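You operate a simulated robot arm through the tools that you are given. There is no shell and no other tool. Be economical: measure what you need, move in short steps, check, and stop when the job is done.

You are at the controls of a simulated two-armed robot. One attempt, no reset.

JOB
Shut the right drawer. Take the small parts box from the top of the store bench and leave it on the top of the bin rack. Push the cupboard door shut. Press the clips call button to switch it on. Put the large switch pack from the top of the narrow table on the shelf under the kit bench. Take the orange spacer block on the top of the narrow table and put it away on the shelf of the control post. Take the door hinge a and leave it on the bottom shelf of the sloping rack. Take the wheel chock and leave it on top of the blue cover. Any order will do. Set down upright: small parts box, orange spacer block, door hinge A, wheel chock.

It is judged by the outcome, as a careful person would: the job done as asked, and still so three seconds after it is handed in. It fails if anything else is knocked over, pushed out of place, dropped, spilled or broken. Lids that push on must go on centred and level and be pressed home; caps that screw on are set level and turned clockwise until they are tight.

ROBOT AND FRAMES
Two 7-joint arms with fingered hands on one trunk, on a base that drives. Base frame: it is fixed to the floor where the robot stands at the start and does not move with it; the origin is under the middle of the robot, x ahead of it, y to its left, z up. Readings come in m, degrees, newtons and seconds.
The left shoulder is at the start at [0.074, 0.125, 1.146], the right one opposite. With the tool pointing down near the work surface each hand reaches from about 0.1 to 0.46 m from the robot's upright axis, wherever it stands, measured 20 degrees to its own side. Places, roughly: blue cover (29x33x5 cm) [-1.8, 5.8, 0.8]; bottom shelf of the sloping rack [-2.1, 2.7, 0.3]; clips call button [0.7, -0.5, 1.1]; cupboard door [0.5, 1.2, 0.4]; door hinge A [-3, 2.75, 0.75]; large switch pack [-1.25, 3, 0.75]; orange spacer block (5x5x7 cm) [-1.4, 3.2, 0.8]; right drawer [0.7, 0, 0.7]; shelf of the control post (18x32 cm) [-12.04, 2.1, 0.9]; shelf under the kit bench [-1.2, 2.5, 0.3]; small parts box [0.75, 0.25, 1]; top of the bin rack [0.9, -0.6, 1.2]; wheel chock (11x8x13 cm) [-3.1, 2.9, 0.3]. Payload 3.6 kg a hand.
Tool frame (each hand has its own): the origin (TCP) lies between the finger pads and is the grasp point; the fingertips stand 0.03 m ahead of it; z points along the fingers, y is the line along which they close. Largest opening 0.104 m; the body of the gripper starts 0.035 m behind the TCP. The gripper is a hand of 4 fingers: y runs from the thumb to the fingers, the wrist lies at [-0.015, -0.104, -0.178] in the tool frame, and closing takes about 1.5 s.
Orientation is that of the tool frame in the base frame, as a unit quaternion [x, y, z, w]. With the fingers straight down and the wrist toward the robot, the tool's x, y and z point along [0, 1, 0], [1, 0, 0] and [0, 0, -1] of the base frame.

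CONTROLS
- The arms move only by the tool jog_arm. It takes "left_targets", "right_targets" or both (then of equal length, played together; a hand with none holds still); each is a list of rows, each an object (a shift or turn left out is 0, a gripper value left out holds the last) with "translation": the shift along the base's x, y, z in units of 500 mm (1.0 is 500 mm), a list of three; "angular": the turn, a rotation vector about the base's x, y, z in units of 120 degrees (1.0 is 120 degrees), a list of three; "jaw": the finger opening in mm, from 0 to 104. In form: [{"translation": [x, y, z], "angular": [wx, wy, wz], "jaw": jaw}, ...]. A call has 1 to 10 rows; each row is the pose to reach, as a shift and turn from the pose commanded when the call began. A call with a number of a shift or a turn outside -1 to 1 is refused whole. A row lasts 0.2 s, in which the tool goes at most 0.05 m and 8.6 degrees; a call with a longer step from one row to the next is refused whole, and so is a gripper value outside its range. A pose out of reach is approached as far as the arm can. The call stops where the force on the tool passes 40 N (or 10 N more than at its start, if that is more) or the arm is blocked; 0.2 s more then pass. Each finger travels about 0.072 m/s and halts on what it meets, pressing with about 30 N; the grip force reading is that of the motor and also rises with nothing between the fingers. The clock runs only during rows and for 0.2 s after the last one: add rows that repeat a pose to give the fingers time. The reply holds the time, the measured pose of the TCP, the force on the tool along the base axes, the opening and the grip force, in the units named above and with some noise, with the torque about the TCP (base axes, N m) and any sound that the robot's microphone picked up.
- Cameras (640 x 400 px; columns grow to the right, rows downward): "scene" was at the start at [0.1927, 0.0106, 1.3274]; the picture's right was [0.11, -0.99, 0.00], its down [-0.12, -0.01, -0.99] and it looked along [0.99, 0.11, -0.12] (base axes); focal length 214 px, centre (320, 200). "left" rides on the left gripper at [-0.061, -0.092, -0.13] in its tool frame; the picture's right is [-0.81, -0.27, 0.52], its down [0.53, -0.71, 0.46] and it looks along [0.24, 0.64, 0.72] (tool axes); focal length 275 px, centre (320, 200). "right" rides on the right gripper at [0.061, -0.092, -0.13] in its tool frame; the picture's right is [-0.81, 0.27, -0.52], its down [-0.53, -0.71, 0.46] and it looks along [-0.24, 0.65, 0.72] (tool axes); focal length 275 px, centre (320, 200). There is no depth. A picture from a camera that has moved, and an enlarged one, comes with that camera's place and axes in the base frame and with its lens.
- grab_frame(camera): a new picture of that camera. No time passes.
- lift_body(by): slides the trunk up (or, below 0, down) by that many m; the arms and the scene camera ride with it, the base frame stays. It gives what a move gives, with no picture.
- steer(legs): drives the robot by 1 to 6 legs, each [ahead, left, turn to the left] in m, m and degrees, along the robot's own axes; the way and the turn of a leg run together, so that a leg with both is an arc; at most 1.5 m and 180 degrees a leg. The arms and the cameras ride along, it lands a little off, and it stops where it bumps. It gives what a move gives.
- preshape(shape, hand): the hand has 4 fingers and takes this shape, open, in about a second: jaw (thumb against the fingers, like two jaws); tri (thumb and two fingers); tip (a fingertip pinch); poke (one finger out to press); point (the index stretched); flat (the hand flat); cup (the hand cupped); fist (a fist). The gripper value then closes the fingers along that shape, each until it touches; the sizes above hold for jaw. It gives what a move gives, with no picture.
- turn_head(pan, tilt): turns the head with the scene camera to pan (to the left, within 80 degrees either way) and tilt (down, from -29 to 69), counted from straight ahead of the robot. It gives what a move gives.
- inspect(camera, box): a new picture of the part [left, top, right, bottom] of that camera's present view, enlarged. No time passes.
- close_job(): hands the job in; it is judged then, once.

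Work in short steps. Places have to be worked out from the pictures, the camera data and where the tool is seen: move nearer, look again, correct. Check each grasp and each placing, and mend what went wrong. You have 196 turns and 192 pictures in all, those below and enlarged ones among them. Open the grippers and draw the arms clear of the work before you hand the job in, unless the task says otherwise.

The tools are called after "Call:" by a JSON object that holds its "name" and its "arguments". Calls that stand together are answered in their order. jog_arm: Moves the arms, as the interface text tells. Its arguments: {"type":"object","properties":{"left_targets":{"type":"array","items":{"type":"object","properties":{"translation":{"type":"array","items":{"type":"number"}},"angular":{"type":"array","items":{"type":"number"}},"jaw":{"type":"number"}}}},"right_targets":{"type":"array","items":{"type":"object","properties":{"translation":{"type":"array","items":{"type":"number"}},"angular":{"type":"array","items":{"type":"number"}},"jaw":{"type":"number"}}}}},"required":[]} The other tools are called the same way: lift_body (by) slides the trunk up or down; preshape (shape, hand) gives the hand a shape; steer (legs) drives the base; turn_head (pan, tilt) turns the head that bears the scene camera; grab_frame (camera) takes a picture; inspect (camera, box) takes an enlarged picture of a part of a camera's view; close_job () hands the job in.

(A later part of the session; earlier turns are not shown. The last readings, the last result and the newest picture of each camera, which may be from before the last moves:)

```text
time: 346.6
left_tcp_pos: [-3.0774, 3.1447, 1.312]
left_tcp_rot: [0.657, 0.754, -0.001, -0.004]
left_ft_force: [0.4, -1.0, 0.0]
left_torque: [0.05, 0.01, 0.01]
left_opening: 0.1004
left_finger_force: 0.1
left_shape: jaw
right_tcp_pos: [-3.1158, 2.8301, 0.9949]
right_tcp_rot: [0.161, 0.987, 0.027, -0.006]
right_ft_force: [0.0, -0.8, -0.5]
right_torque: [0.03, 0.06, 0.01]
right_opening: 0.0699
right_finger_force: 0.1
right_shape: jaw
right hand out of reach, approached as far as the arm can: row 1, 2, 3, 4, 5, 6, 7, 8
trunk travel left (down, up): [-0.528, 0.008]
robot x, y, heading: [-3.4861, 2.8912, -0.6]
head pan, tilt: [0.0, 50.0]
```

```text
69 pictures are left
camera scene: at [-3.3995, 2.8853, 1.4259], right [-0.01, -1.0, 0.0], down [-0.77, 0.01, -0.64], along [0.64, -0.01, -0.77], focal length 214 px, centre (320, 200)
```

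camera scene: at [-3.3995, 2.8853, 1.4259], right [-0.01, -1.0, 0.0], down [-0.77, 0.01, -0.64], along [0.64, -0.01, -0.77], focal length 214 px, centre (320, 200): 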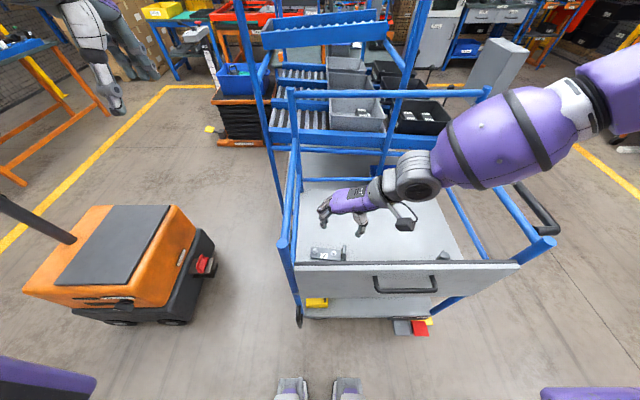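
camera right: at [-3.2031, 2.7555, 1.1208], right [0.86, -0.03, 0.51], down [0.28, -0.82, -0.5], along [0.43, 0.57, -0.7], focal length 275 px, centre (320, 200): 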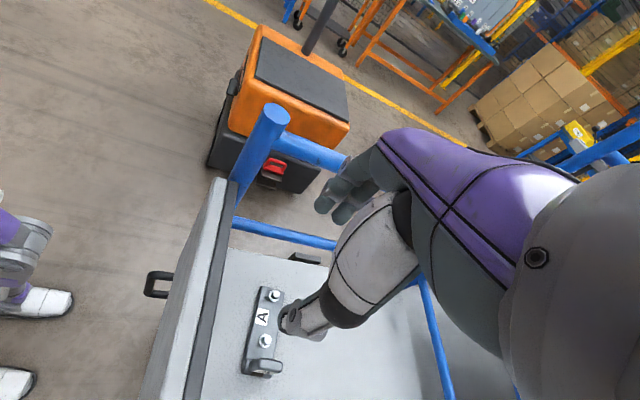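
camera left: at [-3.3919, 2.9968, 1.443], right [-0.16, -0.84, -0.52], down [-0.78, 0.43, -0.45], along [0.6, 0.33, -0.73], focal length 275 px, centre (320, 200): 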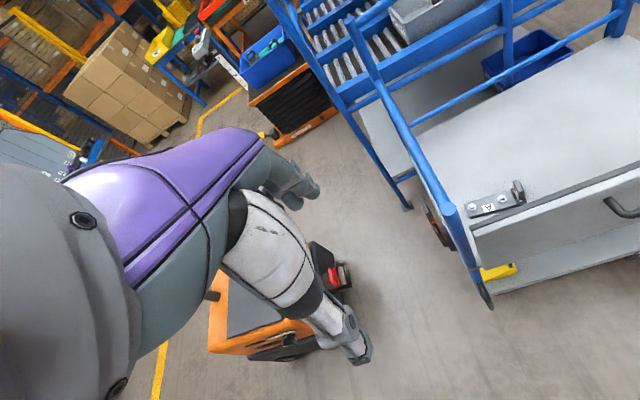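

Knuckle is at (-3.02,2.783). I zoom to see its shape before choosing the grip.

Call:
{"name": "inspect", "arguments": {"camera": "right", "box": [220, 270, 320, 390]}}

Call:
{"name": "inspect", "arguments": {"camera": "scene", "box": [295, 180, 415, 280]}}

```text
3.33 times, centred on (270, 330) of right
camera zoom: at [-3.2031, 2.7555, 1.1208], right [0.86, -0.03, 0.51], down [0.28, -0.82, -0.5], along [0.43, 0.57, -0.7], focal length 918 px, centre (487, -233)
```

zoom: 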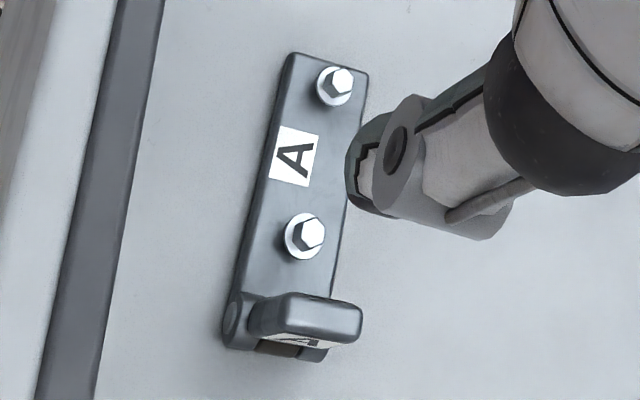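

```text
4.00 times, centred on (355, 230) of scene
camera zoom: at [-3.3995, 2.8853, 1.4259], right [-0.01, -1.0, 0.0], down [-0.77, 0.01, -0.64], along [0.64, -0.01, -0.77], focal length 858 px, centre (180, 80)
```

zoom: 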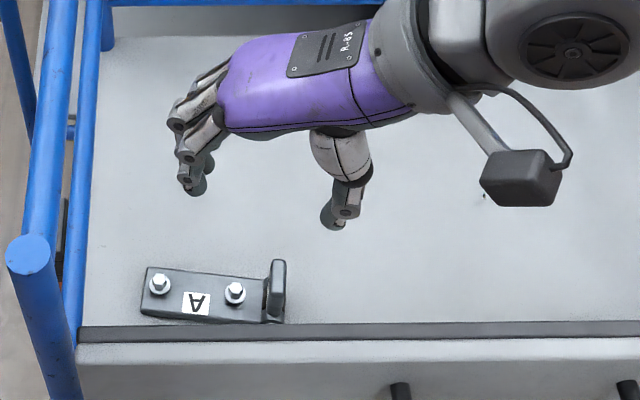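

The leaf stands at (-3.02,2.787), thin along the plate: good for this grip. I shift the base left a little and move the hand in over it before lowering the trunk.

Call:
{"name": "steer", "arguments": {"legs": [[0.01, 0.09, 0.6]]}}

Call:
{"name": "jog_arm", "arguments": {"right_targets": [{"translation": [0.05, -0.06, 0.02], "angular": [0, 0, 0.03], "jaw": 60}, {"translation": [0.1, -0.12, 0.02], "angular": [0, 0, 0.06]}, {"translation": [0.16, -0.18, 0.02], "angular": [0, 0, 0.06]}, {"translation": [0.19, -0.25, 0.02], "angular": [0, 0, 0.06]}, {"translation": [0.19, -0.25, 0.02], "angular": [0, 0, 0.06]}]}}

Call:
{"name": "lift_body", "arguments": {"by": -0.15}}

Call:
{"name": "grab_frame", "arguments": {"camera": "scene"}}

```text
time: 348.1
left_tcp_pos: [-3.0722, 3.2401, 1.3123]
left_tcp_rot: [0.653, 0.757, -0.002, -0.002]
left_ft_force: [0.2, -0.3, 0.2]
left_torque: [0.0, 0.01, -0.02]
left_opening: 0.1001
left_finger_force: 0.1
left_shape: jaw
right_tcp_pos: [-3.1051, 2.9242, 0.9973]
right_tcp_rot: [0.156, 0.987, 0.026, -0.007]
right_ft_force: [-0.1, -0.6, 0.6]
right_torque: [0.03, 0.0, 0.0]
right_opening: 0.07
right_finger_force: 0.1
right_shape: jaw
trunk travel left (down, up): [-0.528, 0.008]
robot x, y, heading: [-3.4792, 2.9752, 0.2]
head pan, tilt: [0.0, 50.0]
```

```text
time: 349.3
left_tcp_pos: [-3.0721, 3.2396, 1.3119]
left_tcp_rot: [0.652, 0.758, -0.001, -0.003]
left_ft_force: [1.0, 0.4, -0.8]
left_torque: [-0.04, -0.04, 0.0]
left_opening: 0.1
left_finger_force: 0.1
left_shape: jaw
right_tcp_pos: [-3.1402, 2.9112, 0.9699]
right_tcp_rot: [0.101, 0.995, 0.024, -0.001]
right_ft_force: [-0.1, 0.2, -0.2]
right_torque: [-0.03, -0.01, 0.0]
right_opening: 0.0603
right_finger_force: 0.0
right_shape: jaw
right hand out of reach, approached as far as the arm can: row 1, 2, 3, 4, 5
trunk travel left (down, up): [-0.528, 0.008]
robot x, y, heading: [-3.4737, 2.9751, -0.2]
head pan, tilt: [0.0, 50.0]
```

```text
time: 351.1
left_tcp_pos: [-3.0717, 3.2396, 1.1629]
left_tcp_rot: [0.653, 0.758, 0.0, -0.002]
left_ft_force: [1.4, -0.6, -0.3]
left_torque: [-0.01, 0.01, 0.0]
left_opening: 0.1
left_finger_force: 0.1
left_shape: jaw
right_tcp_pos: [-3.1314, 2.9098, 0.8166]
right_tcp_rot: [0.094, 0.995, 0.025, -0.01]
right_ft_force: [3.1, -0.3, 0.2]
right_torque: [-0.06, 0.17, 0.09]
right_opening: 0.0601
right_finger_force: 0.1
right_shape: jaw
trunk travel left (down, up): [-0.378, 0.158]
robot x, y, heading: [-3.4771, 2.9767, 0.1]
head pan, tilt: [0.0, 50.0]
```

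```text
66 pictures are left
camera scene: at [-3.2997, 2.9772, 1.2594], right [0.0, -1.0, 0.0], down [-0.77, 0.0, -0.64], along [0.64, 0.0, -0.77], focal length 214 px, centre (320, 200)
```

scene: 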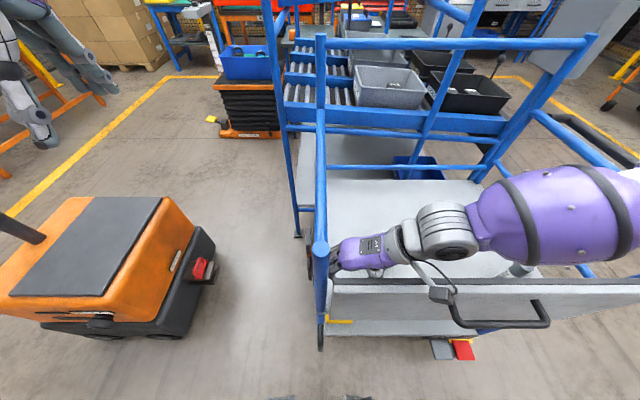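

The hand came down against the rear post because this yaw is poorly reachable. I raise the trunk at once and will instead grip the plate across its width in the natural orientation, with the hand tipped back slightly to clear the gate.

Call:
{"name": "lift_body", "arguments": {"by": 0.15}}

Call:
{"name": "jog_arm", "arguments": {"right_targets": [{"translation": [0, -0.02, 0.06], "angular": [0, 0, -0.06]}, {"translation": [0, -0.04, 0.12], "angular": [0, 0, -0.13]}, {"translation": [0, -0.06, 0.18], "angular": [0, 0, -0.2]}, {"translation": [0, -0.1, 0.2], "angular": [0, 0, -0.27]}, {"translation": [0, -0.14, 0.2], "angular": [0, 0, -0.34]}, {"translation": [0, -0.18, 0.2], "angular": [0, 0, -0.41]}, {"translation": [0, -0.2, 0.2], "angular": [0, 0, -0.48]}, {"translation": [0, -0.22, 0.2], "angular": [0, 0, -0.55]}, {"translation": [0, -0.22, 0.2], "angular": [0, 0, -0.62]}, {"translation": [0, -0.22, 0.2], "angular": [0, 0, -0.69]}]}}

Call:
{"name": "grab_frame", "arguments": {"camera": "scene"}}

```text
time: 352.8
left_tcp_pos: [-3.0721, 3.2401, 1.3115]
left_tcp_rot: [0.653, 0.758, -0.002, -0.002]
left_ft_force: [0.5, 0.2, -0.3]
left_torque: [-0.01, -0.02, 0.01]
left_opening: 0.1004
left_finger_force: 0.1
left_shape: jaw
right_tcp_pos: [-3.1198, 2.9108, 0.9955]
right_tcp_rot: [0.093, 0.995, 0.03, 0.036]
right_ft_force: [0.0, -0.1, 0.1]
right_torque: [0.07, -0.03, 0.01]
right_opening: 0.0598
right_finger_force: 0.0
right_shape: jaw
trunk travel left (down, up): [-0.528, 0.008]
robot x, y, heading: [-3.4779, 2.9772, 0.0]
head pan, tilt: [0.0, 50.0]
```

```text
time: 355.0
left_tcp_pos: [-3.0705, 3.2389, 1.3117]
left_tcp_rot: [0.652, 0.758, -0.001, -0.002]
left_ft_force: [-0.2, 0.7, -0.2]
left_torque: [0.03, -0.01, -0.01]
left_opening: 0.1
left_finger_force: 0.0
left_shape: jaw
right_tcp_pos: [-3.1134, 2.8018, 1.0962]
right_tcp_rot: [0.729, 0.683, -0.002, 0.046]
right_ft_force: [-0.7, 0.6, 0.5]
right_torque: [-0.02, -0.01, -0.01]
right_opening: 0.06
right_finger_force: 0.0
right_shape: jaw
right hand out of reach, approached as far as the arm can: row 8, 9, 10
trunk travel left (down, up): [-0.528, 0.008]
robot x, y, heading: [-3.4801, 2.9758, 0.1]
head pan, tilt: [0.0, 50.0]
```

```text
65 pictures are left
camera scene: at [-3.3896, 2.9774, 1.426], right [0.0, -1.0, 0.0], down [-0.77, 0.0, -0.64], along [0.64, 0.0, -0.77], focal length 214 px, centre (320, 200)
```

scene: 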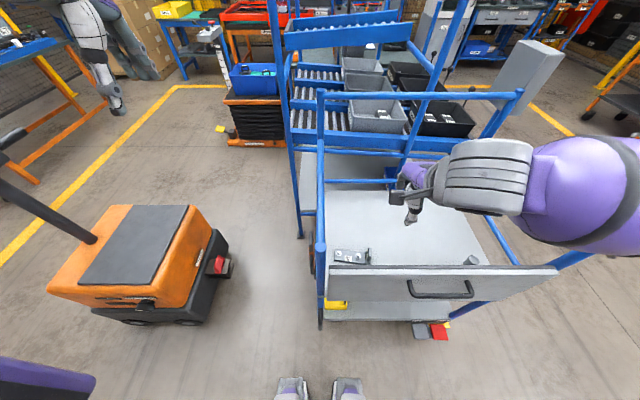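

Good posture. I apply a 20° back-tilt and move above the plate.

Call:
{"name": "jog_arm", "arguments": {"right_targets": [{"translation": [0.04, 0.02, 0], "angular": [0, 0.05, -0.01], "jaw": 80}, {"translation": [0.09, 0.04, -0.02], "angular": [0, 0.1, -0.03]}, {"translation": [0.14, 0.05, -0.06], "angular": [0, 0.15, -0.04]}, {"translation": [0.187, 0.056, -0.12], "angular": [0, 0.167, -0.04]}, {"translation": [0.187, 0.056, -0.2], "angular": [0, 0.167, -0.04]}, {"translation": [0.187, 0.056, -0.28], "angular": [0, 0.167, -0.04]}, {"translation": [0.187, 0.056, -0.36], "angular": [0, 0.167, -0.04]}]}}

Call:
{"name": "grab_frame", "arguments": {"camera": "scene"}}

Call:
{"name": "grab_frame", "arguments": {"camera": "right"}}

```text
time: 356.6
left_tcp_pos: [-3.0721, 3.2399, 1.3115]
left_tcp_rot: [0.653, 0.758, -0.001, -0.003]
left_ft_force: [-0.9, 0.2, -0.3]
left_torque: [0.03, -0.01, 0.0]
left_opening: 0.1003
left_finger_force: 0.1
left_shape: jaw
right_tcp_pos: [-3.018, 2.8297, 0.9154]
right_tcp_rot: [0.745, 0.651, -0.129, -0.073]
right_ft_force: [-0.3, 0.1, -0.2]
right_torque: [0.0, -0.01, -0.02]
right_opening: 0.0799
right_finger_force: 0.1
right_shape: jaw
trunk travel left (down, up): [-0.528, 0.008]
robot x, y, heading: [-3.4768, 2.9792, 0.3]
head pan, tilt: [0.0, 50.0]
```

```text
64 pictures are left
camera scene: at [-3.3896, 2.977, 1.4259], right [0.0, -1.0, 0.0], down [-0.77, 0.0, -0.64], along [0.64, 0.0, -0.77], focal length 214 px, centre (320, 200)
```

scene: 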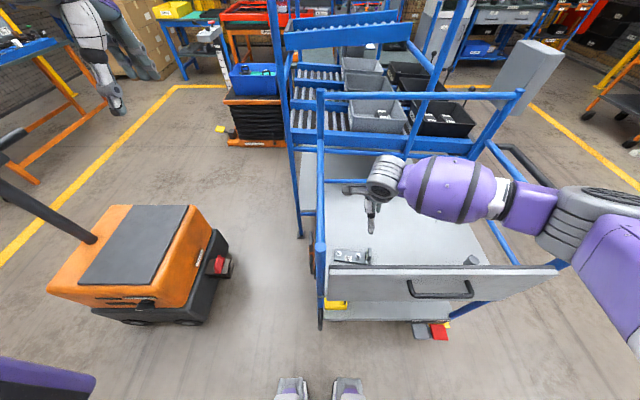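

```text
63 pictures are left
camera right: at [-3.0611, 2.9109, 1.0571], right [0.31, -0.81, 0.5], down [-0.87, -0.45, -0.18], along [0.37, -0.38, -0.85], focal length 275 px, centre (320, 200)
```

right: 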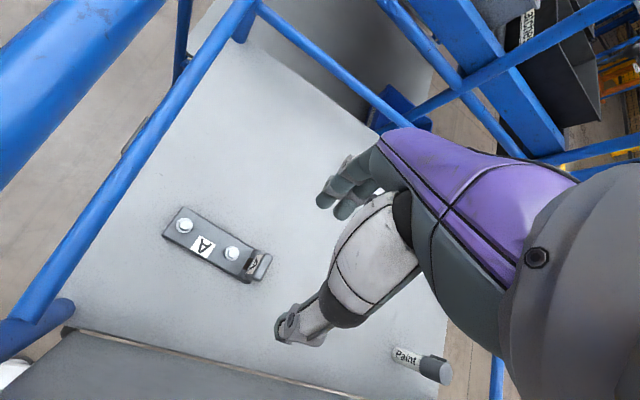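

Reached exactly, and the hinge stays seen at (-3.018,2.854) centre, leaf (-3.023,2.788). I descend to just above the plate.

Call:
{"name": "jog_arm", "arguments": {"right_targets": [{"translation": [0.01, 0.01, -0.09], "jaw": 80}, {"translation": [0.012, 0.016, -0.18]}, {"translation": [0.012, 0.016, -0.27]}, {"translation": [0.012, 0.016, -0.36]}, {"translation": [0.012, 0.016, -0.44]}, {"translation": [0.012, 0.016, -0.49]}, {"translation": [0.012, 0.016, -0.51]}]}}

Call:
{"name": "grab_frame", "arguments": {"camera": "scene"}}

Call:
{"name": "grab_frame", "arguments": {"camera": "right"}}

```text
time: 358.2
left_tcp_pos: [-3.0727, 3.2385, 1.3142]
left_tcp_rot: [0.653, 0.757, -0.001, -0.001]
left_ft_force: [-0.2, 0.7, 0.7]
left_torque: [0.0, -0.01, 0.0]
left_opening: 0.1002
left_finger_force: 0.1
left_shape: jaw
right_tcp_pos: [-3.0175, 2.8379, 0.6634]
right_tcp_rot: [0.744, 0.652, -0.128, -0.07]
right_ft_force: [0.9, 1.5, 12.8]
right_torque: [0.09, -0.55, 0.08]
right_opening: 0.0796
right_finger_force: 0.1
right_shape: jaw
right hand out of reach, approached as far as the arm can: row 7
trunk travel left (down, up): [-0.528, 0.008]
robot x, y, heading: [-3.4785, 2.9742, 0.1]
head pan, tilt: [0.0, 50.0]
```

```text
62 pictures are left
camera scene: at [-3.3916, 2.9773, 1.4264], right [0.0, -1.0, 0.0], down [-0.77, 0.0, -0.64], along [0.64, 0.0, -0.77], focal length 214 px, centre (320, 200)
```

scene: 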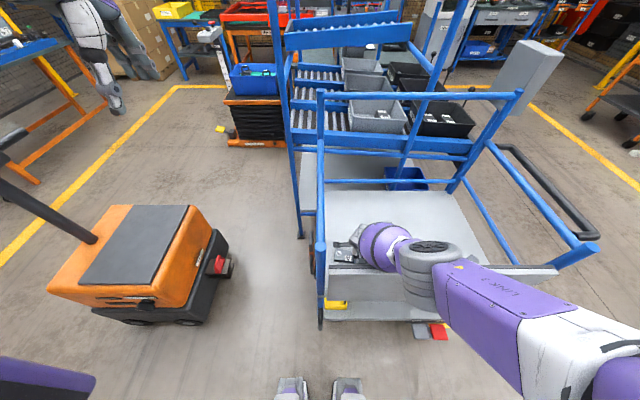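

```text
61 pictures are left
camera right: at [-3.0614, 2.9187, 0.8054], right [0.31, -0.81, 0.5], down [-0.87, -0.45, -0.19], along [0.38, -0.37, -0.85], focal length 275 px, centre (320, 200)
```

right: 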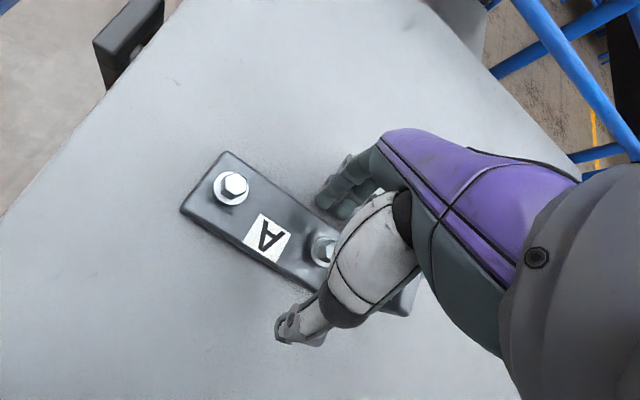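

Straddling the plate with the far finger touching the shelf. Close, lowering 3 mm as the fingers come in.

Call:
{"name": "jog_arm", "arguments": {"right_targets": [{"translation": [0, 0, 0], "jaw": 60}, {"translation": [0, 0, -0.004], "jaw": 44}, {"translation": [0, 0, -0.006], "jaw": 30}, {"translation": [0, 0, -0.006], "jaw": 20}, {"translation": [0, 0, -0.006], "jaw": 20}, {"translation": [0, 0, -0.006], "jaw": 20}]}}

Call:
{"name": "jog_arm", "arguments": {"right_targets": [{"translation": [0, 0, 0.02], "jaw": 20}, {"translation": [0, 0, 0.06]}, {"translation": [0, 0, 0.12]}, {"translation": [0, 0, 0.2]}, {"translation": [0, 0, 0.28]}, {"translation": [0, 0, 0.36]}, {"translation": [0, 0, 0.44]}, {"translation": [0, 0, 0.52]}]}}

Call:
{"name": "grab_frame", "arguments": {"camera": "right"}}

```text
time: 359.6
left_tcp_pos: [-3.0718, 3.2395, 1.3127]
left_tcp_rot: [0.653, 0.757, -0.001, -0.003]
left_ft_force: [0.7, 1.0, -0.4]
left_torque: [-0.05, 0.0, -0.02]
left_opening: 0.1003
left_finger_force: 0.0
left_shape: jaw
right_tcp_pos: [-3.0205, 2.8343, 0.6571]
right_tcp_rot: [0.744, 0.651, -0.131, -0.074]
right_ft_force: [-0.5, 0.3, 1.2]
right_torque: [-0.06, -0.11, 0.07]
right_opening: 0.0315
right_finger_force: 30.1
right_shape: jaw
trunk travel left (down, up): [-0.528, 0.008]
robot x, y, heading: [-3.4768, 2.9793, 0.0]
head pan, tilt: [0.0, 50.0]
```

```text
time: 361.4
left_tcp_pos: [-3.0716, 3.2384, 1.3121]
left_tcp_rot: [0.653, 0.758, -0.001, -0.003]
left_ft_force: [1.1, -0.3, 0.4]
left_torque: [0.0, -0.02, -0.02]
left_opening: 0.1002
left_finger_force: 0.0
left_shape: jaw
right_tcp_pos: [-3.0202, 2.834, 0.9207]
right_tcp_rot: [0.744, 0.651, -0.131, -0.073]
right_ft_force: [-0.4, -0.8, -3.9]
right_torque: [0.0, -0.04, -0.01]
right_opening: 0.0307
right_finger_force: 30.2
right_shape: jaw
trunk travel left (down, up): [-0.528, 0.008]
robot x, y, heading: [-3.4805, 2.9788, 0.0]
head pan, tilt: [0.0, 50.0]
```

```text
60 pictures are left
camera right: at [-3.0627, 2.9154, 1.0629], right [0.32, -0.81, 0.5], down [-0.87, -0.45, -0.18], along [0.37, -0.38, -0.85], focal length 275 px, centre (320, 200)
```

right: 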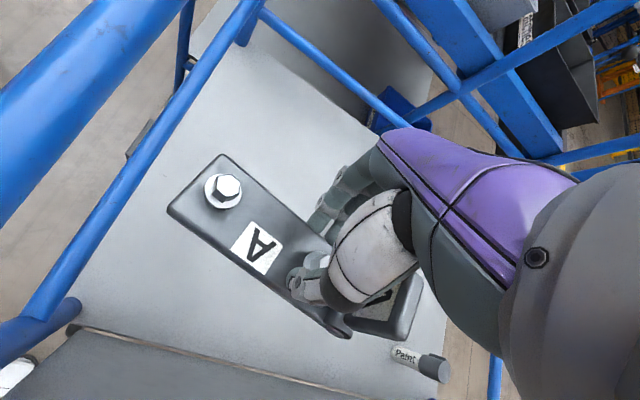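

The hinge is held (weight ≈3.5 N). I raise it and drive round the tugger to the rack's open back side (y>3.1).

Call:
{"name": "jog_arm", "arguments": {"right_targets": [{"translation": [0, 0, 0.06], "jaw": 20}, {"translation": [0, 0, 0.12]}, {"translation": [0, 0, 0.18]}, {"translation": [0, 0, 0.24]}, {"translation": [0, 0, 0.3]}]}}

Call:
{"name": "steer", "arguments": {"legs": [[-0.3, 0, 0], [0, 1.4, 0], [0, 0.42, 0], [1.4, 0, 0], [0.25, 0, 0], [0, 0, -90]]}}

Call:
{"name": "turn_head", "arguments": {"pan": 0, "tilt": 45}}

Call:
{"name": "grab_frame", "arguments": {"camera": "scene"}}

```text
time: 362.6
left_tcp_pos: [-3.0723, 3.2395, 1.3112]
left_tcp_rot: [0.652, 0.758, -0.001, -0.001]
left_ft_force: [0.5, -0.4, 1.2]
left_torque: [-0.01, -0.02, -0.03]
left_opening: 0.1
left_finger_force: 0.0
left_shape: jaw
right_tcp_pos: [-3.0207, 2.8332, 1.0697]
right_tcp_rot: [0.744, 0.651, -0.131, -0.072]
right_ft_force: [-0.4, 0.1, -5.2]
right_torque: [0.05, -0.08, 0.01]
right_opening: 0.0304
right_finger_force: 30.1
right_shape: jaw
trunk travel left (down, up): [-0.528, 0.008]
robot x, y, heading: [-3.4782, 2.9745, 0.1]
head pan, tilt: [0.0, 50.0]
```

```text
time: 392.1
left_tcp_pos: [-1.8905, 4.3754, 1.3117]
left_tcp_rot: [0.998, 0.067, 0.001, -0.003]
left_ft_force: [-1.0, -1.3, 0.5]
left_torque: [0.0, 0.0, -0.02]
left_opening: 0.1004
left_finger_force: 0.1
left_shape: jaw
right_tcp_pos: [-2.2961, 4.3304, 1.0694]
right_tcp_rot: [0.986, -0.073, -0.039, -0.145]
right_ft_force: [0.2, -0.9, -4.7]
right_torque: [-0.05, -0.02, 0.01]
right_opening: 0.0292
right_finger_force: 29.9
right_shape: jaw
trunk travel left (down, up): [-0.528, 0.008]
robot x, y, heading: [-2.1469, 4.7895, -91.0]
head pan, tilt: [0.0, 50.0]
```

```text
time: 392.8
left_tcp_pos: [-1.8904, 4.376, 1.3113]
left_tcp_rot: [0.998, 0.067, 0.001, -0.003]
left_ft_force: [0.0, 0.6, 0.2]
left_torque: [0.03, -0.02, 0.04]
left_opening: 0.1
left_finger_force: 0.1
left_shape: jaw
right_tcp_pos: [-2.2979, 4.3306, 1.0683]
right_tcp_rot: [0.986, -0.073, -0.04, -0.145]
right_ft_force: [0.1, -0.6, -5.4]
right_torque: [-0.06, 0.01, -0.01]
right_opening: 0.0292
right_finger_force: 29.6
right_shape: jaw
trunk travel left (down, up): [-0.528, 0.008]
robot x, y, heading: [-2.147, 4.7888, -90.9]
head pan, tilt: [0.0, 45.0]
```

```text
59 pictures are left
camera scene: at [-2.1487, 4.6936, 1.4328], right [-1.0, 0.01, 0.0], down [0.01, 0.71, -0.71], along [-0.01, -0.71, -0.71], focal length 214 px, centre (320, 200)
```

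scene: 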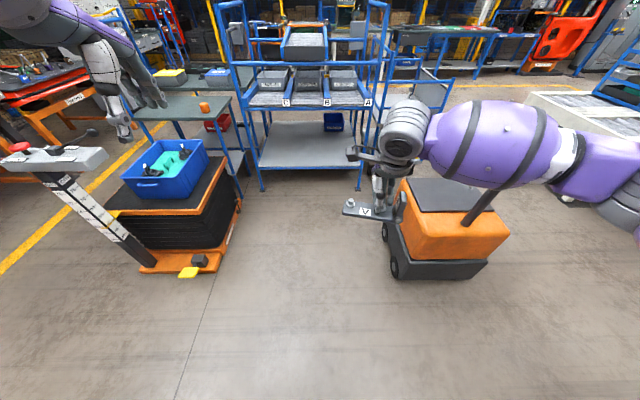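

The hinge is level in the hand and the rack's bottom shelf is empty ahead. I drive up to it.

Call:
{"name": "steer", "arguments": {"legs": [[0, 0.24, 0.9], [1.15, 0, 0]]}}

Call:
{"name": "grab_frame", "arguments": {"camera": "scene"}}

```text
time: 400.9
left_tcp_pos: [-1.6392, 3.2477, 1.3124]
left_tcp_rot: [0.997, 0.077, 0.0, -0.002]
left_ft_force: [-0.1, -0.4, -0.8]
left_torque: [-0.01, -0.04, 0.0]
left_opening: 0.1
left_finger_force: 0.0
left_shape: jaw
right_tcp_pos: [-2.0448, 3.1947, 1.0682]
right_tcp_rot: [0.987, -0.064, -0.041, -0.145]
right_ft_force: [0.6, 1.6, -4.8]
right_torque: [-0.12, 0.02, 0.01]
right_opening: 0.0292
right_finger_force: 30.2
right_shape: jaw
trunk travel left (down, up): [-0.528, 0.008]
robot x, y, heading: [-1.9018, 3.6513, -89.6]
head pan, tilt: [0.0, 45.0]
```

```text
58 pictures are left
camera scene: at [-1.9042, 3.5608, 1.4329], right [-1.0, -0.01, 0.0], down [0.0, 0.71, -0.71], along [0.0, -0.71, -0.71], focal length 214 px, centre (320, 200)
```

scene: 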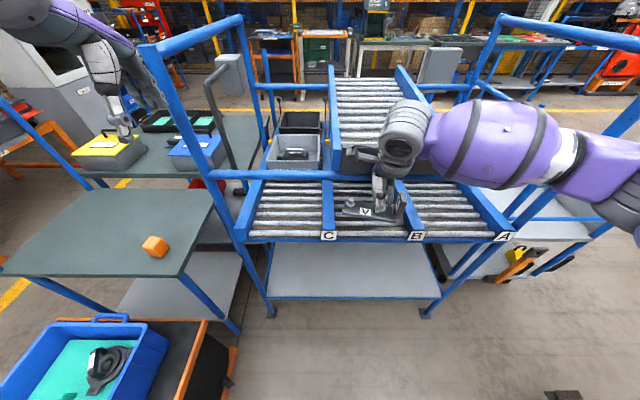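

The bottom shelf (z≈0.22, front y≈3.1) is clear, with the roller bar above at z≈0.76. I pull the left hand back and lower the trunk 0.4 m.

Call:
{"name": "jog_arm", "arguments": {"left_targets": [{"translation": [0, 0.06, 0.06]}, {"translation": [0, 0.12, 0.12]}, {"translation": [0, 0.16, 0.18]}, {"translation": [0, 0.16, 0.24]}, {"translation": [0, 0.16, 0.3]}]}}

Call:
{"name": "lift_body", "arguments": {"by": -0.4}}

Call:
{"name": "grab_frame", "arguments": {"camera": "scene"}}

```text
time: 402.1
left_tcp_pos: [-1.6413, 3.3273, 1.4599]
left_tcp_rot: [0.997, 0.076, 0.0, -0.002]
left_ft_force: [-0.4, 0.4, -0.1]
left_torque: [0.03, 0.01, -0.05]
left_opening: 0.1001
left_finger_force: 0.1
left_shape: jaw
right_tcp_pos: [-2.0457, 3.1957, 1.0684]
right_tcp_rot: [0.987, -0.064, -0.04, -0.144]
right_ft_force: [0.0, 0.5, -4.3]
right_torque: [-0.08, -0.01, -0.04]
right_opening: 0.0287
right_finger_force: 30.0
right_shape: jaw
trunk travel left (down, up): [-0.528, 0.008]
robot x, y, heading: [-1.9059, 3.6548, -89.7]
head pan, tilt: [0.0, 45.0]
```

```text
time: 405.9
left_tcp_pos: [-1.6396, 3.3302, 1.0615]
left_tcp_rot: [0.997, 0.078, 0.0, -0.001]
left_ft_force: [-0.5, 0.0, -0.1]
left_torque: [0.04, 0.02, -0.01]
left_opening: 0.1001
left_finger_force: 0.1
left_shape: jaw
right_tcp_pos: [-2.0443, 3.1947, 0.6697]
right_tcp_rot: [0.987, -0.063, -0.042, -0.143]
right_ft_force: [0.0, -0.4, -5.4]
right_torque: [-0.09, 0.01, 0.01]
right_opening: 0.029
right_finger_force: 29.6
right_shape: jaw
trunk travel left (down, up): [-0.128, 0.408]
robot x, y, heading: [-1.9041, 3.6537, -89.6]
head pan, tilt: [0.0, 45.0]
```

```text
57 pictures are left
camera scene: at [-1.9031, 3.4, 1.0052], right [-1.0, -0.01, 0.0], down [0.0, 0.71, -0.71], along [0.0, -0.71, -0.71], focal length 214 px, centre (320, 200)
```

scene: 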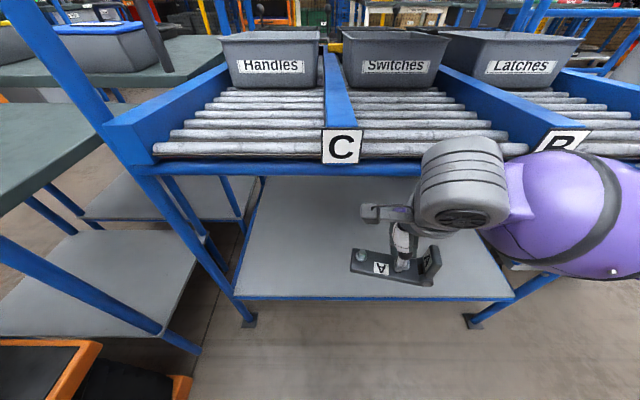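

Shelf z≈0.26. Lower the hand in front of the shelf to z≈0.36.

Call:
{"name": "jog_arm", "arguments": {"right_targets": [{"translation": [0, 0, -0.09], "jaw": 20}, {"translation": [0, 0, -0.18]}, {"translation": [0, 0, -0.27]}, {"translation": [0, 0, -0.36]}, {"translation": [0, 0, -0.45]}, {"translation": [0, 0, -0.54]}, {"translation": [0, 0, -0.6]}, {"translation": [0, 0, -0.6]}]}}

Call:
{"name": "grab_frame", "arguments": {"camera": "scene"}}

```text
time: 407.7
left_tcp_pos: [-1.64, 3.3278, 1.0624]
left_tcp_rot: [0.997, 0.076, 0.0, -0.002]
left_ft_force: [0.0, 0.2, -0.2]
left_torque: [0.02, 0.02, 0.0]
left_opening: 0.1002
left_finger_force: 0.2
left_shape: jaw
right_tcp_pos: [-2.0444, 3.196, 0.369]
right_tcp_rot: [0.987, -0.062, -0.041, -0.143]
right_ft_force: [-0.4, -0.7, -0.1]
right_torque: [0.03, 0.04, -0.01]
right_opening: 0.022
right_finger_force: 29.9
right_shape: jaw
trunk travel left (down, up): [-0.128, 0.408]
robot x, y, heading: [-1.9019, 3.6543, -89.5]
head pan, tilt: [0.0, 45.0]
```

```text
56 pictures are left
camera scene: at [-1.903, 3.4001, 1.0052], right [-1.0, -0.01, 0.0], down [0.0, 0.71, -0.71], along [0.0, -0.71, -0.71], focal length 214 px, centre (320, 200)
```

scene: 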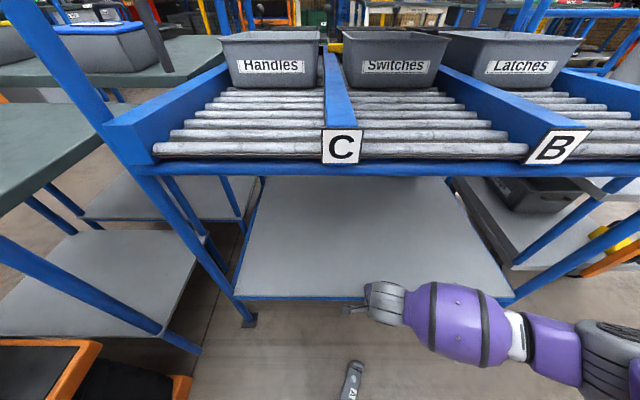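

The hinge slipped out and is on the floor in front of me. I look at how it lies.

Call:
{"name": "turn_head", "arguments": {"pan": 0, "tilt": 65}}

Call:
{"name": "grab_frame", "arguments": {"camera": "scene"}}

Call:
{"name": "grab_frame", "arguments": {"camera": "right"}}

```text
time: 408.5
left_tcp_pos: [-1.6394, 3.3278, 1.062]
left_tcp_rot: [0.997, 0.077, 0.001, -0.002]
left_ft_force: [0.2, 0.9, -0.9]
left_torque: [0.0, -0.02, 0.01]
left_opening: 0.1002
left_finger_force: 0.0
left_shape: jaw
right_tcp_pos: [-2.0439, 3.1957, 0.369]
right_tcp_rot: [0.987, -0.063, -0.04, -0.144]
right_ft_force: [0.4, -0.5, 0.7]
right_torque: [0.01, -0.01, -0.01]
right_opening: 0.0219
right_finger_force: 30.2
right_shape: jaw
trunk travel left (down, up): [-0.128, 0.408]
robot x, y, heading: [-1.9056, 3.6508, -89.6]
head pan, tilt: [0.0, 65.0]
```

```text
55 pictures are left
camera scene: at [-1.9032, 3.4207, 0.9802], right [-1.0, -0.01, 0.0], down [-0.01, 0.91, -0.42], along [0.0, -0.42, -0.91], focal length 214 px, centre (320, 200)
```

scene: 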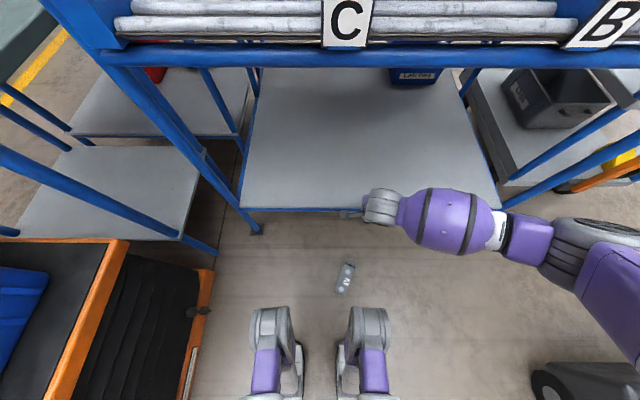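

```text
54 pictures are left
camera right: at [-1.9634, 3.2398, 0.5115], right [-0.81, -0.32, 0.5], down [-0.46, 0.87, -0.18], along [-0.37, -0.38, -0.85], focal length 275 px, centre (320, 200)
```

right: 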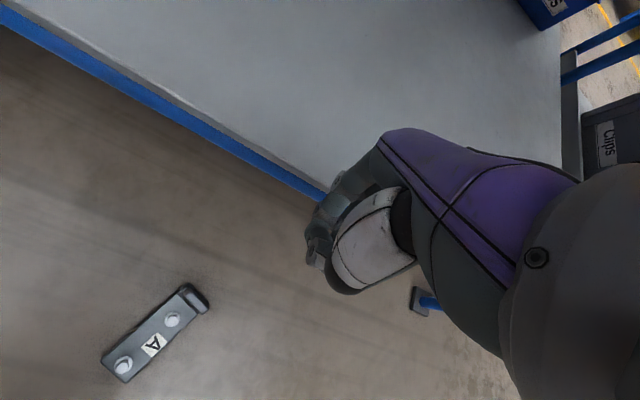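

The hinge lies right side up on the floor: leaf at (-2.031,3.274), plate toward (-1.986,3.388). I'll pick it by its upright leaf with flat faces, which aligns with my natural hand direction. Back off 6 cm, lower the trunk, straighten and yaw the hand.

Call:
{"name": "steer", "arguments": {"legs": [[-0.06, 0, 0]]}}

Call:
{"name": "jog_arm", "arguments": {"right_targets": [{"translation": [0, 0.01, 0.02], "angular": [-0.05, -0.01, -0.03], "jaw": 40}, {"translation": [0.02, 0.02, 0.02], "angular": [-0.1, -0.02, -0.07]}, {"translation": [0.026, 0.03, 0], "angular": [-0.139, -0.029, -0.11]}, {"translation": [0.026, 0.036, -0.04], "angular": [-0.139, -0.029, -0.117]}, {"translation": [0.026, 0.036, -0.04], "angular": [-0.139, -0.029, -0.117]}]}}

Call:
{"name": "lift_body", "arguments": {"by": -0.12}}

Call:
{"name": "grab_frame", "arguments": {"camera": "right"}}

Call:
{"name": "grab_frame", "arguments": {"camera": "scene"}}

```text
time: 409.5
left_tcp_pos: [-1.6402, 3.389, 1.0622]
left_tcp_rot: [0.997, 0.078, 0.001, -0.002]
left_ft_force: [-1.0, -0.1, 0.1]
left_torque: [-0.02, -0.05, -0.01]
left_opening: 0.1001
left_finger_force: 0.0
left_shape: jaw
right_tcp_pos: [-2.0439, 3.2563, 0.3697]
right_tcp_rot: [0.987, -0.062, -0.041, -0.143]
right_ft_force: [0.9, 0.1, 1.1]
right_torque: [-0.01, -0.01, 0.0]
right_opening: 0.0217
right_finger_force: 29.7
right_shape: jaw
trunk travel left (down, up): [-0.128, 0.408]
robot x, y, heading: [-1.9078, 3.7137, -89.6]
head pan, tilt: [0.0, 65.0]
```

```text
time: 410.7
left_tcp_pos: [-1.6397, 3.3889, 1.0627]
left_tcp_rot: [0.997, 0.077, 0.001, -0.002]
left_ft_force: [0.8, -0.1, -0.2]
left_torque: [0.0, 0.01, 0.01]
left_opening: 0.0999
left_finger_force: 0.1
left_shape: jaw
right_tcp_pos: [-2.0311, 3.2744, 0.3489]
right_tcp_rot: [0.983, -0.184, 0.014, -0.005]
right_ft_force: [0.0, -0.8, 1.1]
right_torque: [0.01, 0.03, -0.01]
right_opening: 0.0403
right_finger_force: 0.0
right_shape: jaw
trunk travel left (down, up): [-0.128, 0.408]
robot x, y, heading: [-1.9044, 3.714, -89.5]
head pan, tilt: [0.0, 65.0]
```

```text
time: 412.2
left_tcp_pos: [-1.6393, 3.3893, 0.9427]
left_tcp_rot: [0.997, 0.077, 0.001, -0.002]
left_ft_force: [-1.3, 0.6, -0.5]
left_torque: [-0.02, 0.01, -0.02]
left_opening: 0.1001
left_finger_force: 0.2
left_shape: jaw
right_tcp_pos: [-2.0302, 3.2758, 0.2286]
right_tcp_rot: [0.982, -0.186, 0.008, -0.027]
right_ft_force: [-0.2, -0.3, 0.3]
right_torque: [-0.03, 0.01, -0.01]
right_opening: 0.0402
right_finger_force: 0.1
right_shape: jaw
trunk travel left (down, up): [-0.008, 0.528]
robot x, y, heading: [-1.9047, 3.7124, -89.6]
head pan, tilt: [0.0, 65.0]
```

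```text
53 pictures are left
camera right: at [-1.9436, 3.3325, 0.3622], right [-0.87, 0.01, 0.5], down [-0.22, 0.88, -0.42], along [-0.44, -0.47, -0.76], focal length 275 px, centre (320, 200)
```

right: 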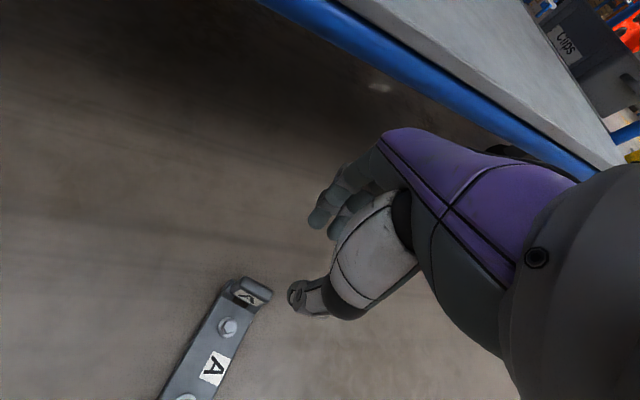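

```text
52 pictures are left
camera scene: at [-1.903, 3.446, 0.8635], right [-1.0, -0.01, 0.0], down [-0.01, 0.91, -0.42], along [0.0, -0.42, -0.91], focal length 214 px, centre (320, 200)
```

scene: 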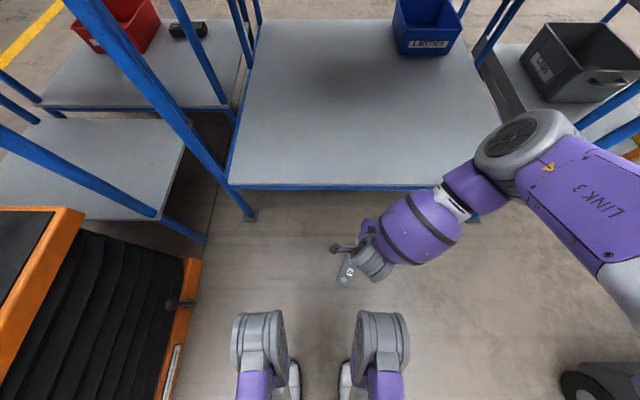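

Leaf confirmed at (-2.036,3.272), plate bearing ≈63°. I fine-tune yaw and descend over the leaf.

Call:
{"name": "jog_arm", "arguments": {"right_targets": [{"translation": [-0.01, -0.004, -0.06], "angular": [0, 0, -0.03], "jaw": 36}, {"translation": [-0.01, -0.004, -0.13], "angular": [0, 0, -0.045]}, {"translation": [-0.01, -0.004, -0.2], "angular": [0, 0, -0.045]}, {"translation": [-0.01, -0.004, -0.26], "angular": [0, 0, -0.045]}, {"translation": [-0.01, -0.004, -0.28], "angular": [0, 0, -0.045]}]}}

Call:
{"name": "grab_frame", "arguments": {"camera": "right"}}

```text
time: 413.4
left_tcp_pos: [-1.64, 3.3891, 0.9423]
left_tcp_rot: [0.997, 0.077, 0.001, -0.003]
left_ft_force: [0.6, 0.3, 0.3]
left_torque: [-0.02, 0.02, 0.01]
left_opening: 0.1002
left_finger_force: 0.1
left_shape: jaw
right_tcp_pos: [-2.0357, 3.2722, 0.0876]
right_tcp_rot: [0.972, -0.232, 0.01, -0.026]
right_ft_force: [-0.2, -0.3, 0.2]
right_torque: [0.06, 0.01, 0.0]
right_opening: 0.036
right_finger_force: 0.1
right_shape: jaw
trunk travel left (down, up): [-0.008, 0.528]
robot x, y, heading: [-1.9042, 3.714, -89.6]
head pan, tilt: [0.0, 65.0]
```

```text
51 pictures are left
camera right: at [-1.9445, 3.3214, 0.222], right [-0.86, 0.1, 0.5], down [-0.14, 0.9, -0.42], along [-0.48, -0.43, -0.76], focal length 275 px, centre (320, 200)
```

right: 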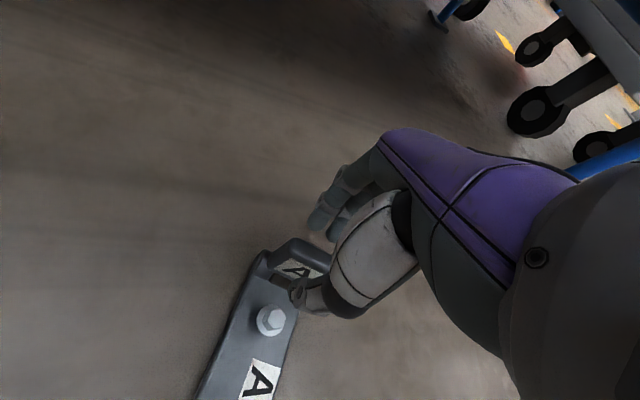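

Thumb is between leaf and bolt, fingers on the other side. Lower 2.3 cm and close.

Call:
{"name": "jog_arm", "arguments": {"right_targets": [{"translation": [0, 0, -0.025], "jaw": 36}, {"translation": [0, 0, -0.046], "jaw": 36}, {"translation": [0, 0, -0.046], "jaw": 20}, {"translation": [0, 0, -0.046], "jaw": 5}, {"translation": [0, 0, -0.046], "jaw": 2}, {"translation": [0, 0, -0.046], "jaw": 2}]}}

Call:
{"name": "jog_arm", "arguments": {"right_targets": [{"translation": [0, 0, 0.02], "jaw": 2}, {"translation": [0, 0, 0.06]}, {"translation": [0, 0, 0.1]}]}}

Call:
{"name": "grab_frame", "arguments": {"camera": "right"}}

Call:
{"name": "grab_frame", "arguments": {"camera": "scene"}}

```text
time: 414.8
left_tcp_pos: [-1.6405, 3.3888, 0.9425]
left_tcp_rot: [0.997, 0.078, 0.0, -0.002]
left_ft_force: [-0.3, 0.0, -0.2]
left_torque: [-0.02, -0.01, 0.02]
left_opening: 0.1
left_finger_force: 0.1
left_shape: jaw
right_tcp_pos: [-2.0358, 3.2736, 0.0641]
right_tcp_rot: [0.972, -0.232, 0.01, -0.027]
right_ft_force: [0.5, 0.7, -0.5]
right_torque: [-0.03, 0.03, 0.03]
right_opening: 0.0101
right_finger_force: 30.0
right_shape: jaw
trunk travel left (down, up): [-0.008, 0.528]
robot x, y, heading: [-1.9042, 3.7132, -89.6]
head pan, tilt: [0.0, 65.0]
```

```text
time: 415.6
left_tcp_pos: [-1.6399, 3.3891, 0.9423]
left_tcp_rot: [0.997, 0.078, 0.001, -0.002]
left_ft_force: [-1.1, 0.4, -0.8]
left_torque: [0.0, 0.05, 0.01]
left_opening: 0.0997
left_finger_force: 0.1
left_shape: jaw
right_tcp_pos: [-2.034, 3.2731, 0.1145]
right_tcp_rot: [0.972, -0.231, 0.01, -0.028]
right_ft_force: [-0.3, 0.4, -3.9]
right_torque: [-0.17, 0.08, 0.02]
right_opening: 0.0103
right_finger_force: 29.9
right_shape: jaw
trunk travel left (down, up): [-0.008, 0.528]
robot x, y, heading: [-1.9057, 3.7113, -89.6]
head pan, tilt: [0.0, 65.0]
```

```text
50 pictures are left
camera right: at [-1.9432, 3.3213, 0.2495], right [-0.86, 0.1, 0.5], down [-0.14, 0.9, -0.42], along [-0.48, -0.43, -0.76], focal length 275 px, centre (320, 200)
```

right: 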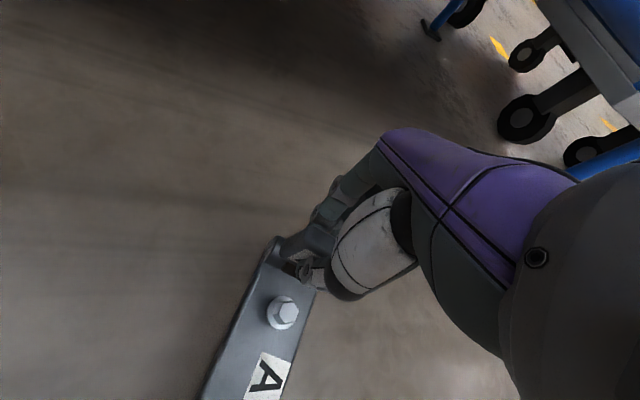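

```text
49 pictures are left
camera scene: at [-1.9031, 3.4457, 0.8635], right [-1.0, -0.01, 0.0], down [-0.01, 0.91, -0.42], along [0.0, -0.42, -0.91], focal length 214 px, centre (320, 200)
```

scene: 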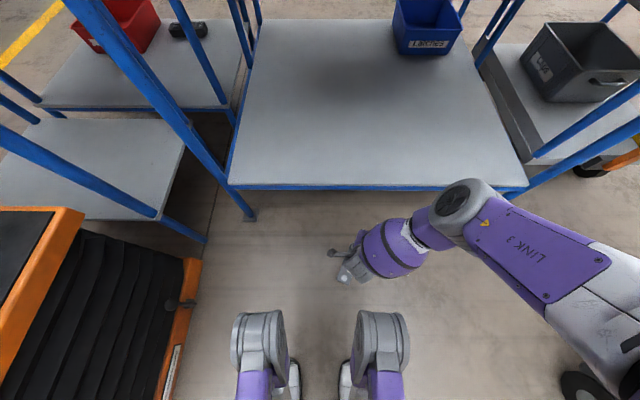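

Firmly held by the leaf (10 mm), level. TCP is 6.4 cm above the hinge's underside. Raise to clear the shelf, then drive in.

Call:
{"name": "jog_arm", "arguments": {"right_targets": [{"translation": [0, 0, 0.09], "jaw": 2}, {"translation": [0, 0, 0.18]}, {"translation": [0, 0, 0.27]}, {"translation": [0, 0, 0.36]}, {"translation": [0, 0, 0.45]}, {"translation": [0, 0, 0.54]}, {"translation": [0, 0, 0.6]}]}}

Call:
{"name": "turn_head", "arguments": {"pan": -10, "tilt": 45}}

Call:
{"name": "steer", "arguments": {"legs": [[0.25, 0, 0]]}}

Call:
{"name": "grab_frame", "arguments": {"camera": "scene"}}

```text
time: 417.2
left_tcp_pos: [-1.6392, 3.3887, 0.9419]
left_tcp_rot: [0.997, 0.077, 0.001, -0.003]
left_ft_force: [0.2, -0.1, 0.2]
left_torque: [0.01, -0.02, 0.0]
left_opening: 0.0999
left_finger_force: 0.0
left_shape: jaw
right_tcp_pos: [-2.0334, 3.2736, 0.416]
right_tcp_rot: [0.972, -0.232, 0.009, -0.027]
right_ft_force: [-0.4, -1.1, -4.7]
right_torque: [-0.24, 0.11, 0.01]
right_opening: 0.0102
right_finger_force: 30.0
right_shape: jaw
trunk travel left (down, up): [-0.008, 0.528]
robot x, y, heading: [-1.9043, 3.7117, -89.6]
head pan, tilt: [0.0, 65.0]
```

```text
time: 418.0
left_tcp_pos: [-1.6402, 3.3884, 0.9424]
left_tcp_rot: [0.997, 0.077, 0.0, -0.004]
left_ft_force: [0.3, -0.1, 0.7]
left_torque: [0.02, -0.03, -0.02]
left_opening: 0.0999
left_finger_force: 0.1
left_shape: jaw
right_tcp_pos: [-2.0328, 3.272, 0.414]
right_tcp_rot: [0.972, -0.232, 0.01, -0.027]
right_ft_force: [-0.1, 0.7, -5.2]
right_torque: [-0.2, 0.07, -0.01]
right_opening: 0.01
right_finger_force: 29.9
right_shape: jaw
trunk travel left (down, up): [-0.008, 0.528]
robot x, y, heading: [-1.9097, 3.7143, -89.6]
head pan, tilt: [-10.0, 45.0]
```

```text
time: 419.7
left_tcp_pos: [-1.644, 3.1879, 0.9447]
left_tcp_rot: [0.997, 0.073, 0.001, 0.001]
left_ft_force: [-6.9, 15.3, 6.6]
left_torque: [-0.43, -0.35, 0.08]
left_opening: 0.0999
left_finger_force: 0.1
left_shape: jaw
right_tcp_pos: [-2.036, 3.0672, 0.418]
right_tcp_rot: [0.972, -0.234, 0.011, -0.022]
right_ft_force: [0.7, -0.1, -4.4]
right_torque: [-0.17, 0.04, 0.02]
right_opening: 0.01
right_finger_force: 30.1
right_shape: jaw
trunk travel left (down, up): [-0.008, 0.528]
robot x, y, heading: [-1.905, 3.5011, -89.7]
head pan, tilt: [-10.0, 45.0]
stopped in leg 1: the robot was blocked; the commanded pose is now the measured one
```

```text
48 pictures are left
camera scene: at [-1.918, 3.225, 0.8893], right [-0.99, 0.15, 0.0], down [0.11, 0.71, -0.7], along [-0.1, -0.69, -0.72], focal length 214 px, centre (320, 200)
```

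scene: 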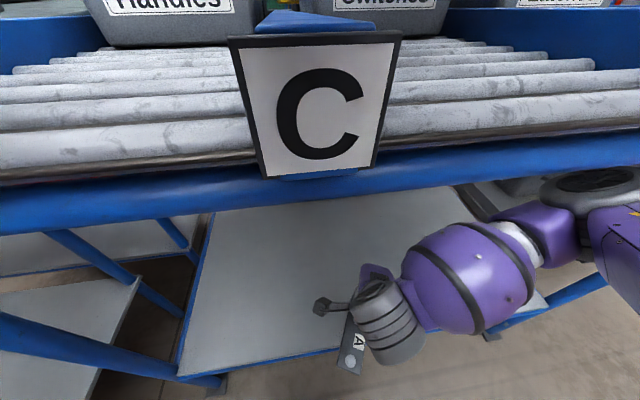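

My left hand met the rack's post. I draw it back first, then bring the hinge further in with the arm.

Call:
{"name": "jog_arm", "arguments": {"left_targets": [{"translation": [0, 0.06, 0]}, {"translation": [0, 0.14, 0.03]}, {"translation": [0, 0.2, 0.08]}, {"translation": [0, 0.24, 0.15]}, {"translation": [0, 0.24, 0.2]}]}}

Call:
{"name": "jog_arm", "arguments": {"right_targets": [{"translation": [0, -0.06, 0], "jaw": 2}, {"translation": [0, -0.12, 0]}, {"translation": [0, -0.18, 0]}, {"translation": [0, -0.24, 0]}, {"translation": [0, -0.26, -0.04]}]}}

Call:
{"name": "grab_frame", "arguments": {"camera": "scene"}}

Call:
{"name": "grab_frame", "arguments": {"camera": "right"}}

```text
time: 420.9
left_tcp_pos: [-1.6433, 3.3094, 1.0456]
left_tcp_rot: [0.997, 0.073, 0.002, 0.001]
left_ft_force: [0.3, 0.2, -0.1]
left_torque: [0.01, 0.02, 0.05]
left_opening: 0.1
left_finger_force: 0.1
left_shape: jaw
right_tcp_pos: [-2.0353, 3.0665, 0.4193]
right_tcp_rot: [0.972, -0.235, 0.012, -0.021]
right_ft_force: [0.6, -0.5, -4.8]
right_torque: [-0.16, 0.09, -0.01]
right_opening: 0.0101
right_finger_force: 30.3
right_shape: jaw
trunk travel left (down, up): [-0.008, 0.528]
robot x, y, heading: [-1.9042, 3.503, -89.6]
head pan, tilt: [-10.0, 45.0]
```

```text
time: 422.1
left_tcp_pos: [-1.6441, 3.3094, 1.0442]
left_tcp_rot: [0.997, 0.074, 0.002, 0.001]
left_ft_force: [-0.4, 0.4, 0.6]
left_torque: [-0.02, -0.01, 0.0]
left_opening: 0.0999
left_finger_force: 0.1
left_shape: jaw
right_tcp_pos: [-2.0327, 2.9357, 0.4014]
right_tcp_rot: [0.972, -0.234, 0.012, -0.021]
right_ft_force: [-0.4, -0.3, -4.4]
right_torque: [-0.14, 0.08, 0.04]
right_opening: 0.0102
right_finger_force: 30.1
right_shape: jaw
trunk travel left (down, up): [-0.008, 0.528]
robot x, y, heading: [-1.9041, 3.5052, -89.8]
head pan, tilt: [-10.0, 45.0]
```

```text
47 pictures are left
camera scene: at [-1.9177, 3.2253, 0.8894], right [-0.99, 0.15, 0.0], down [0.11, 0.71, -0.7], along [-0.1, -0.69, -0.72], focal length 214 px, centre (320, 200)
```

scene: 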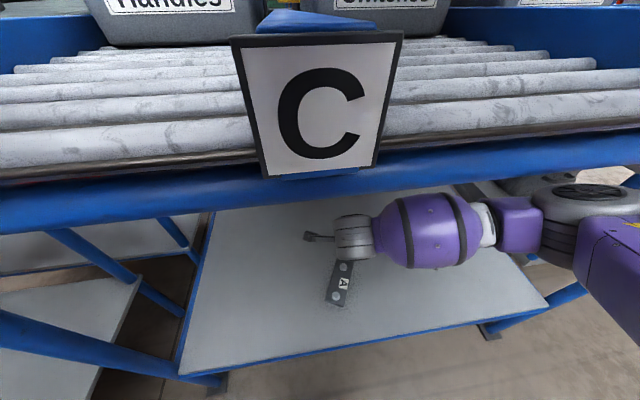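

```text
46 pictures are left
camera right: at [-1.9424, 2.9856, 0.5344], right [-0.86, 0.11, 0.49], down [-0.14, 0.89, -0.43], along [-0.49, -0.44, -0.76], focal length 275 px, centre (320, 200)
```

right: 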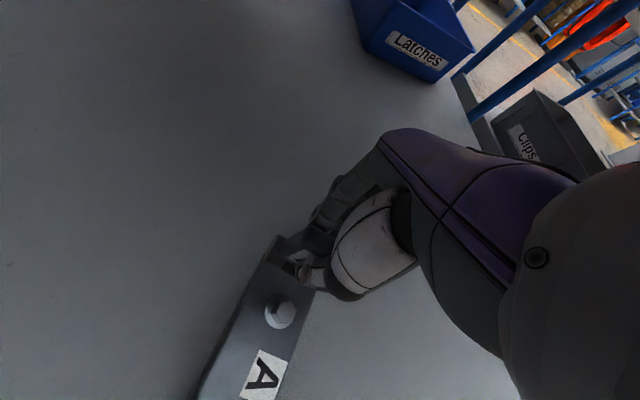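

The hinge is fully above the shelf. Lower to contact.

Call:
{"name": "jog_arm", "arguments": {"right_targets": [{"translation": [0, 0, -0.06], "jaw": 2}, {"translation": [0, 0, -0.1]}, {"translation": [0, 0, -0.12]}, {"translation": [0, 0, -0.14]}, {"translation": [0, 0, -0.155]}, {"translation": [0, 0, -0.17]}, {"translation": [0, 0, -0.185]}]}}

```text
time: 422.9
left_tcp_pos: [-1.6415, 3.3084, 1.0447]
left_tcp_rot: [0.997, 0.073, 0.002, -0.001]
left_ft_force: [0.0, 0.7, 0.2]
left_torque: [0.02, 0.0, -0.03]
left_opening: 0.0999
left_finger_force: 0.1
left_shape: jaw
right_tcp_pos: [-2.0329, 2.9288, 0.3483]
right_tcp_rot: [0.972, -0.234, 0.016, -0.014]
right_ft_force: [-0.6, 6.1, 26.7]
right_torque: [0.13, 0.09, 0.03]
right_opening: 0.0127
right_finger_force: 30.2
right_shape: jaw
trunk travel left (down, up): [-0.008, 0.528]
robot x, y, heading: [-1.9027, 3.5037, -89.6]
head pan, tilt: [-10.0, 45.0]
stopped in row 4 (right hand): the force on the tool passed its limit at 55 N (the readings are from after the stop); the commanded pose is now the measured one
```

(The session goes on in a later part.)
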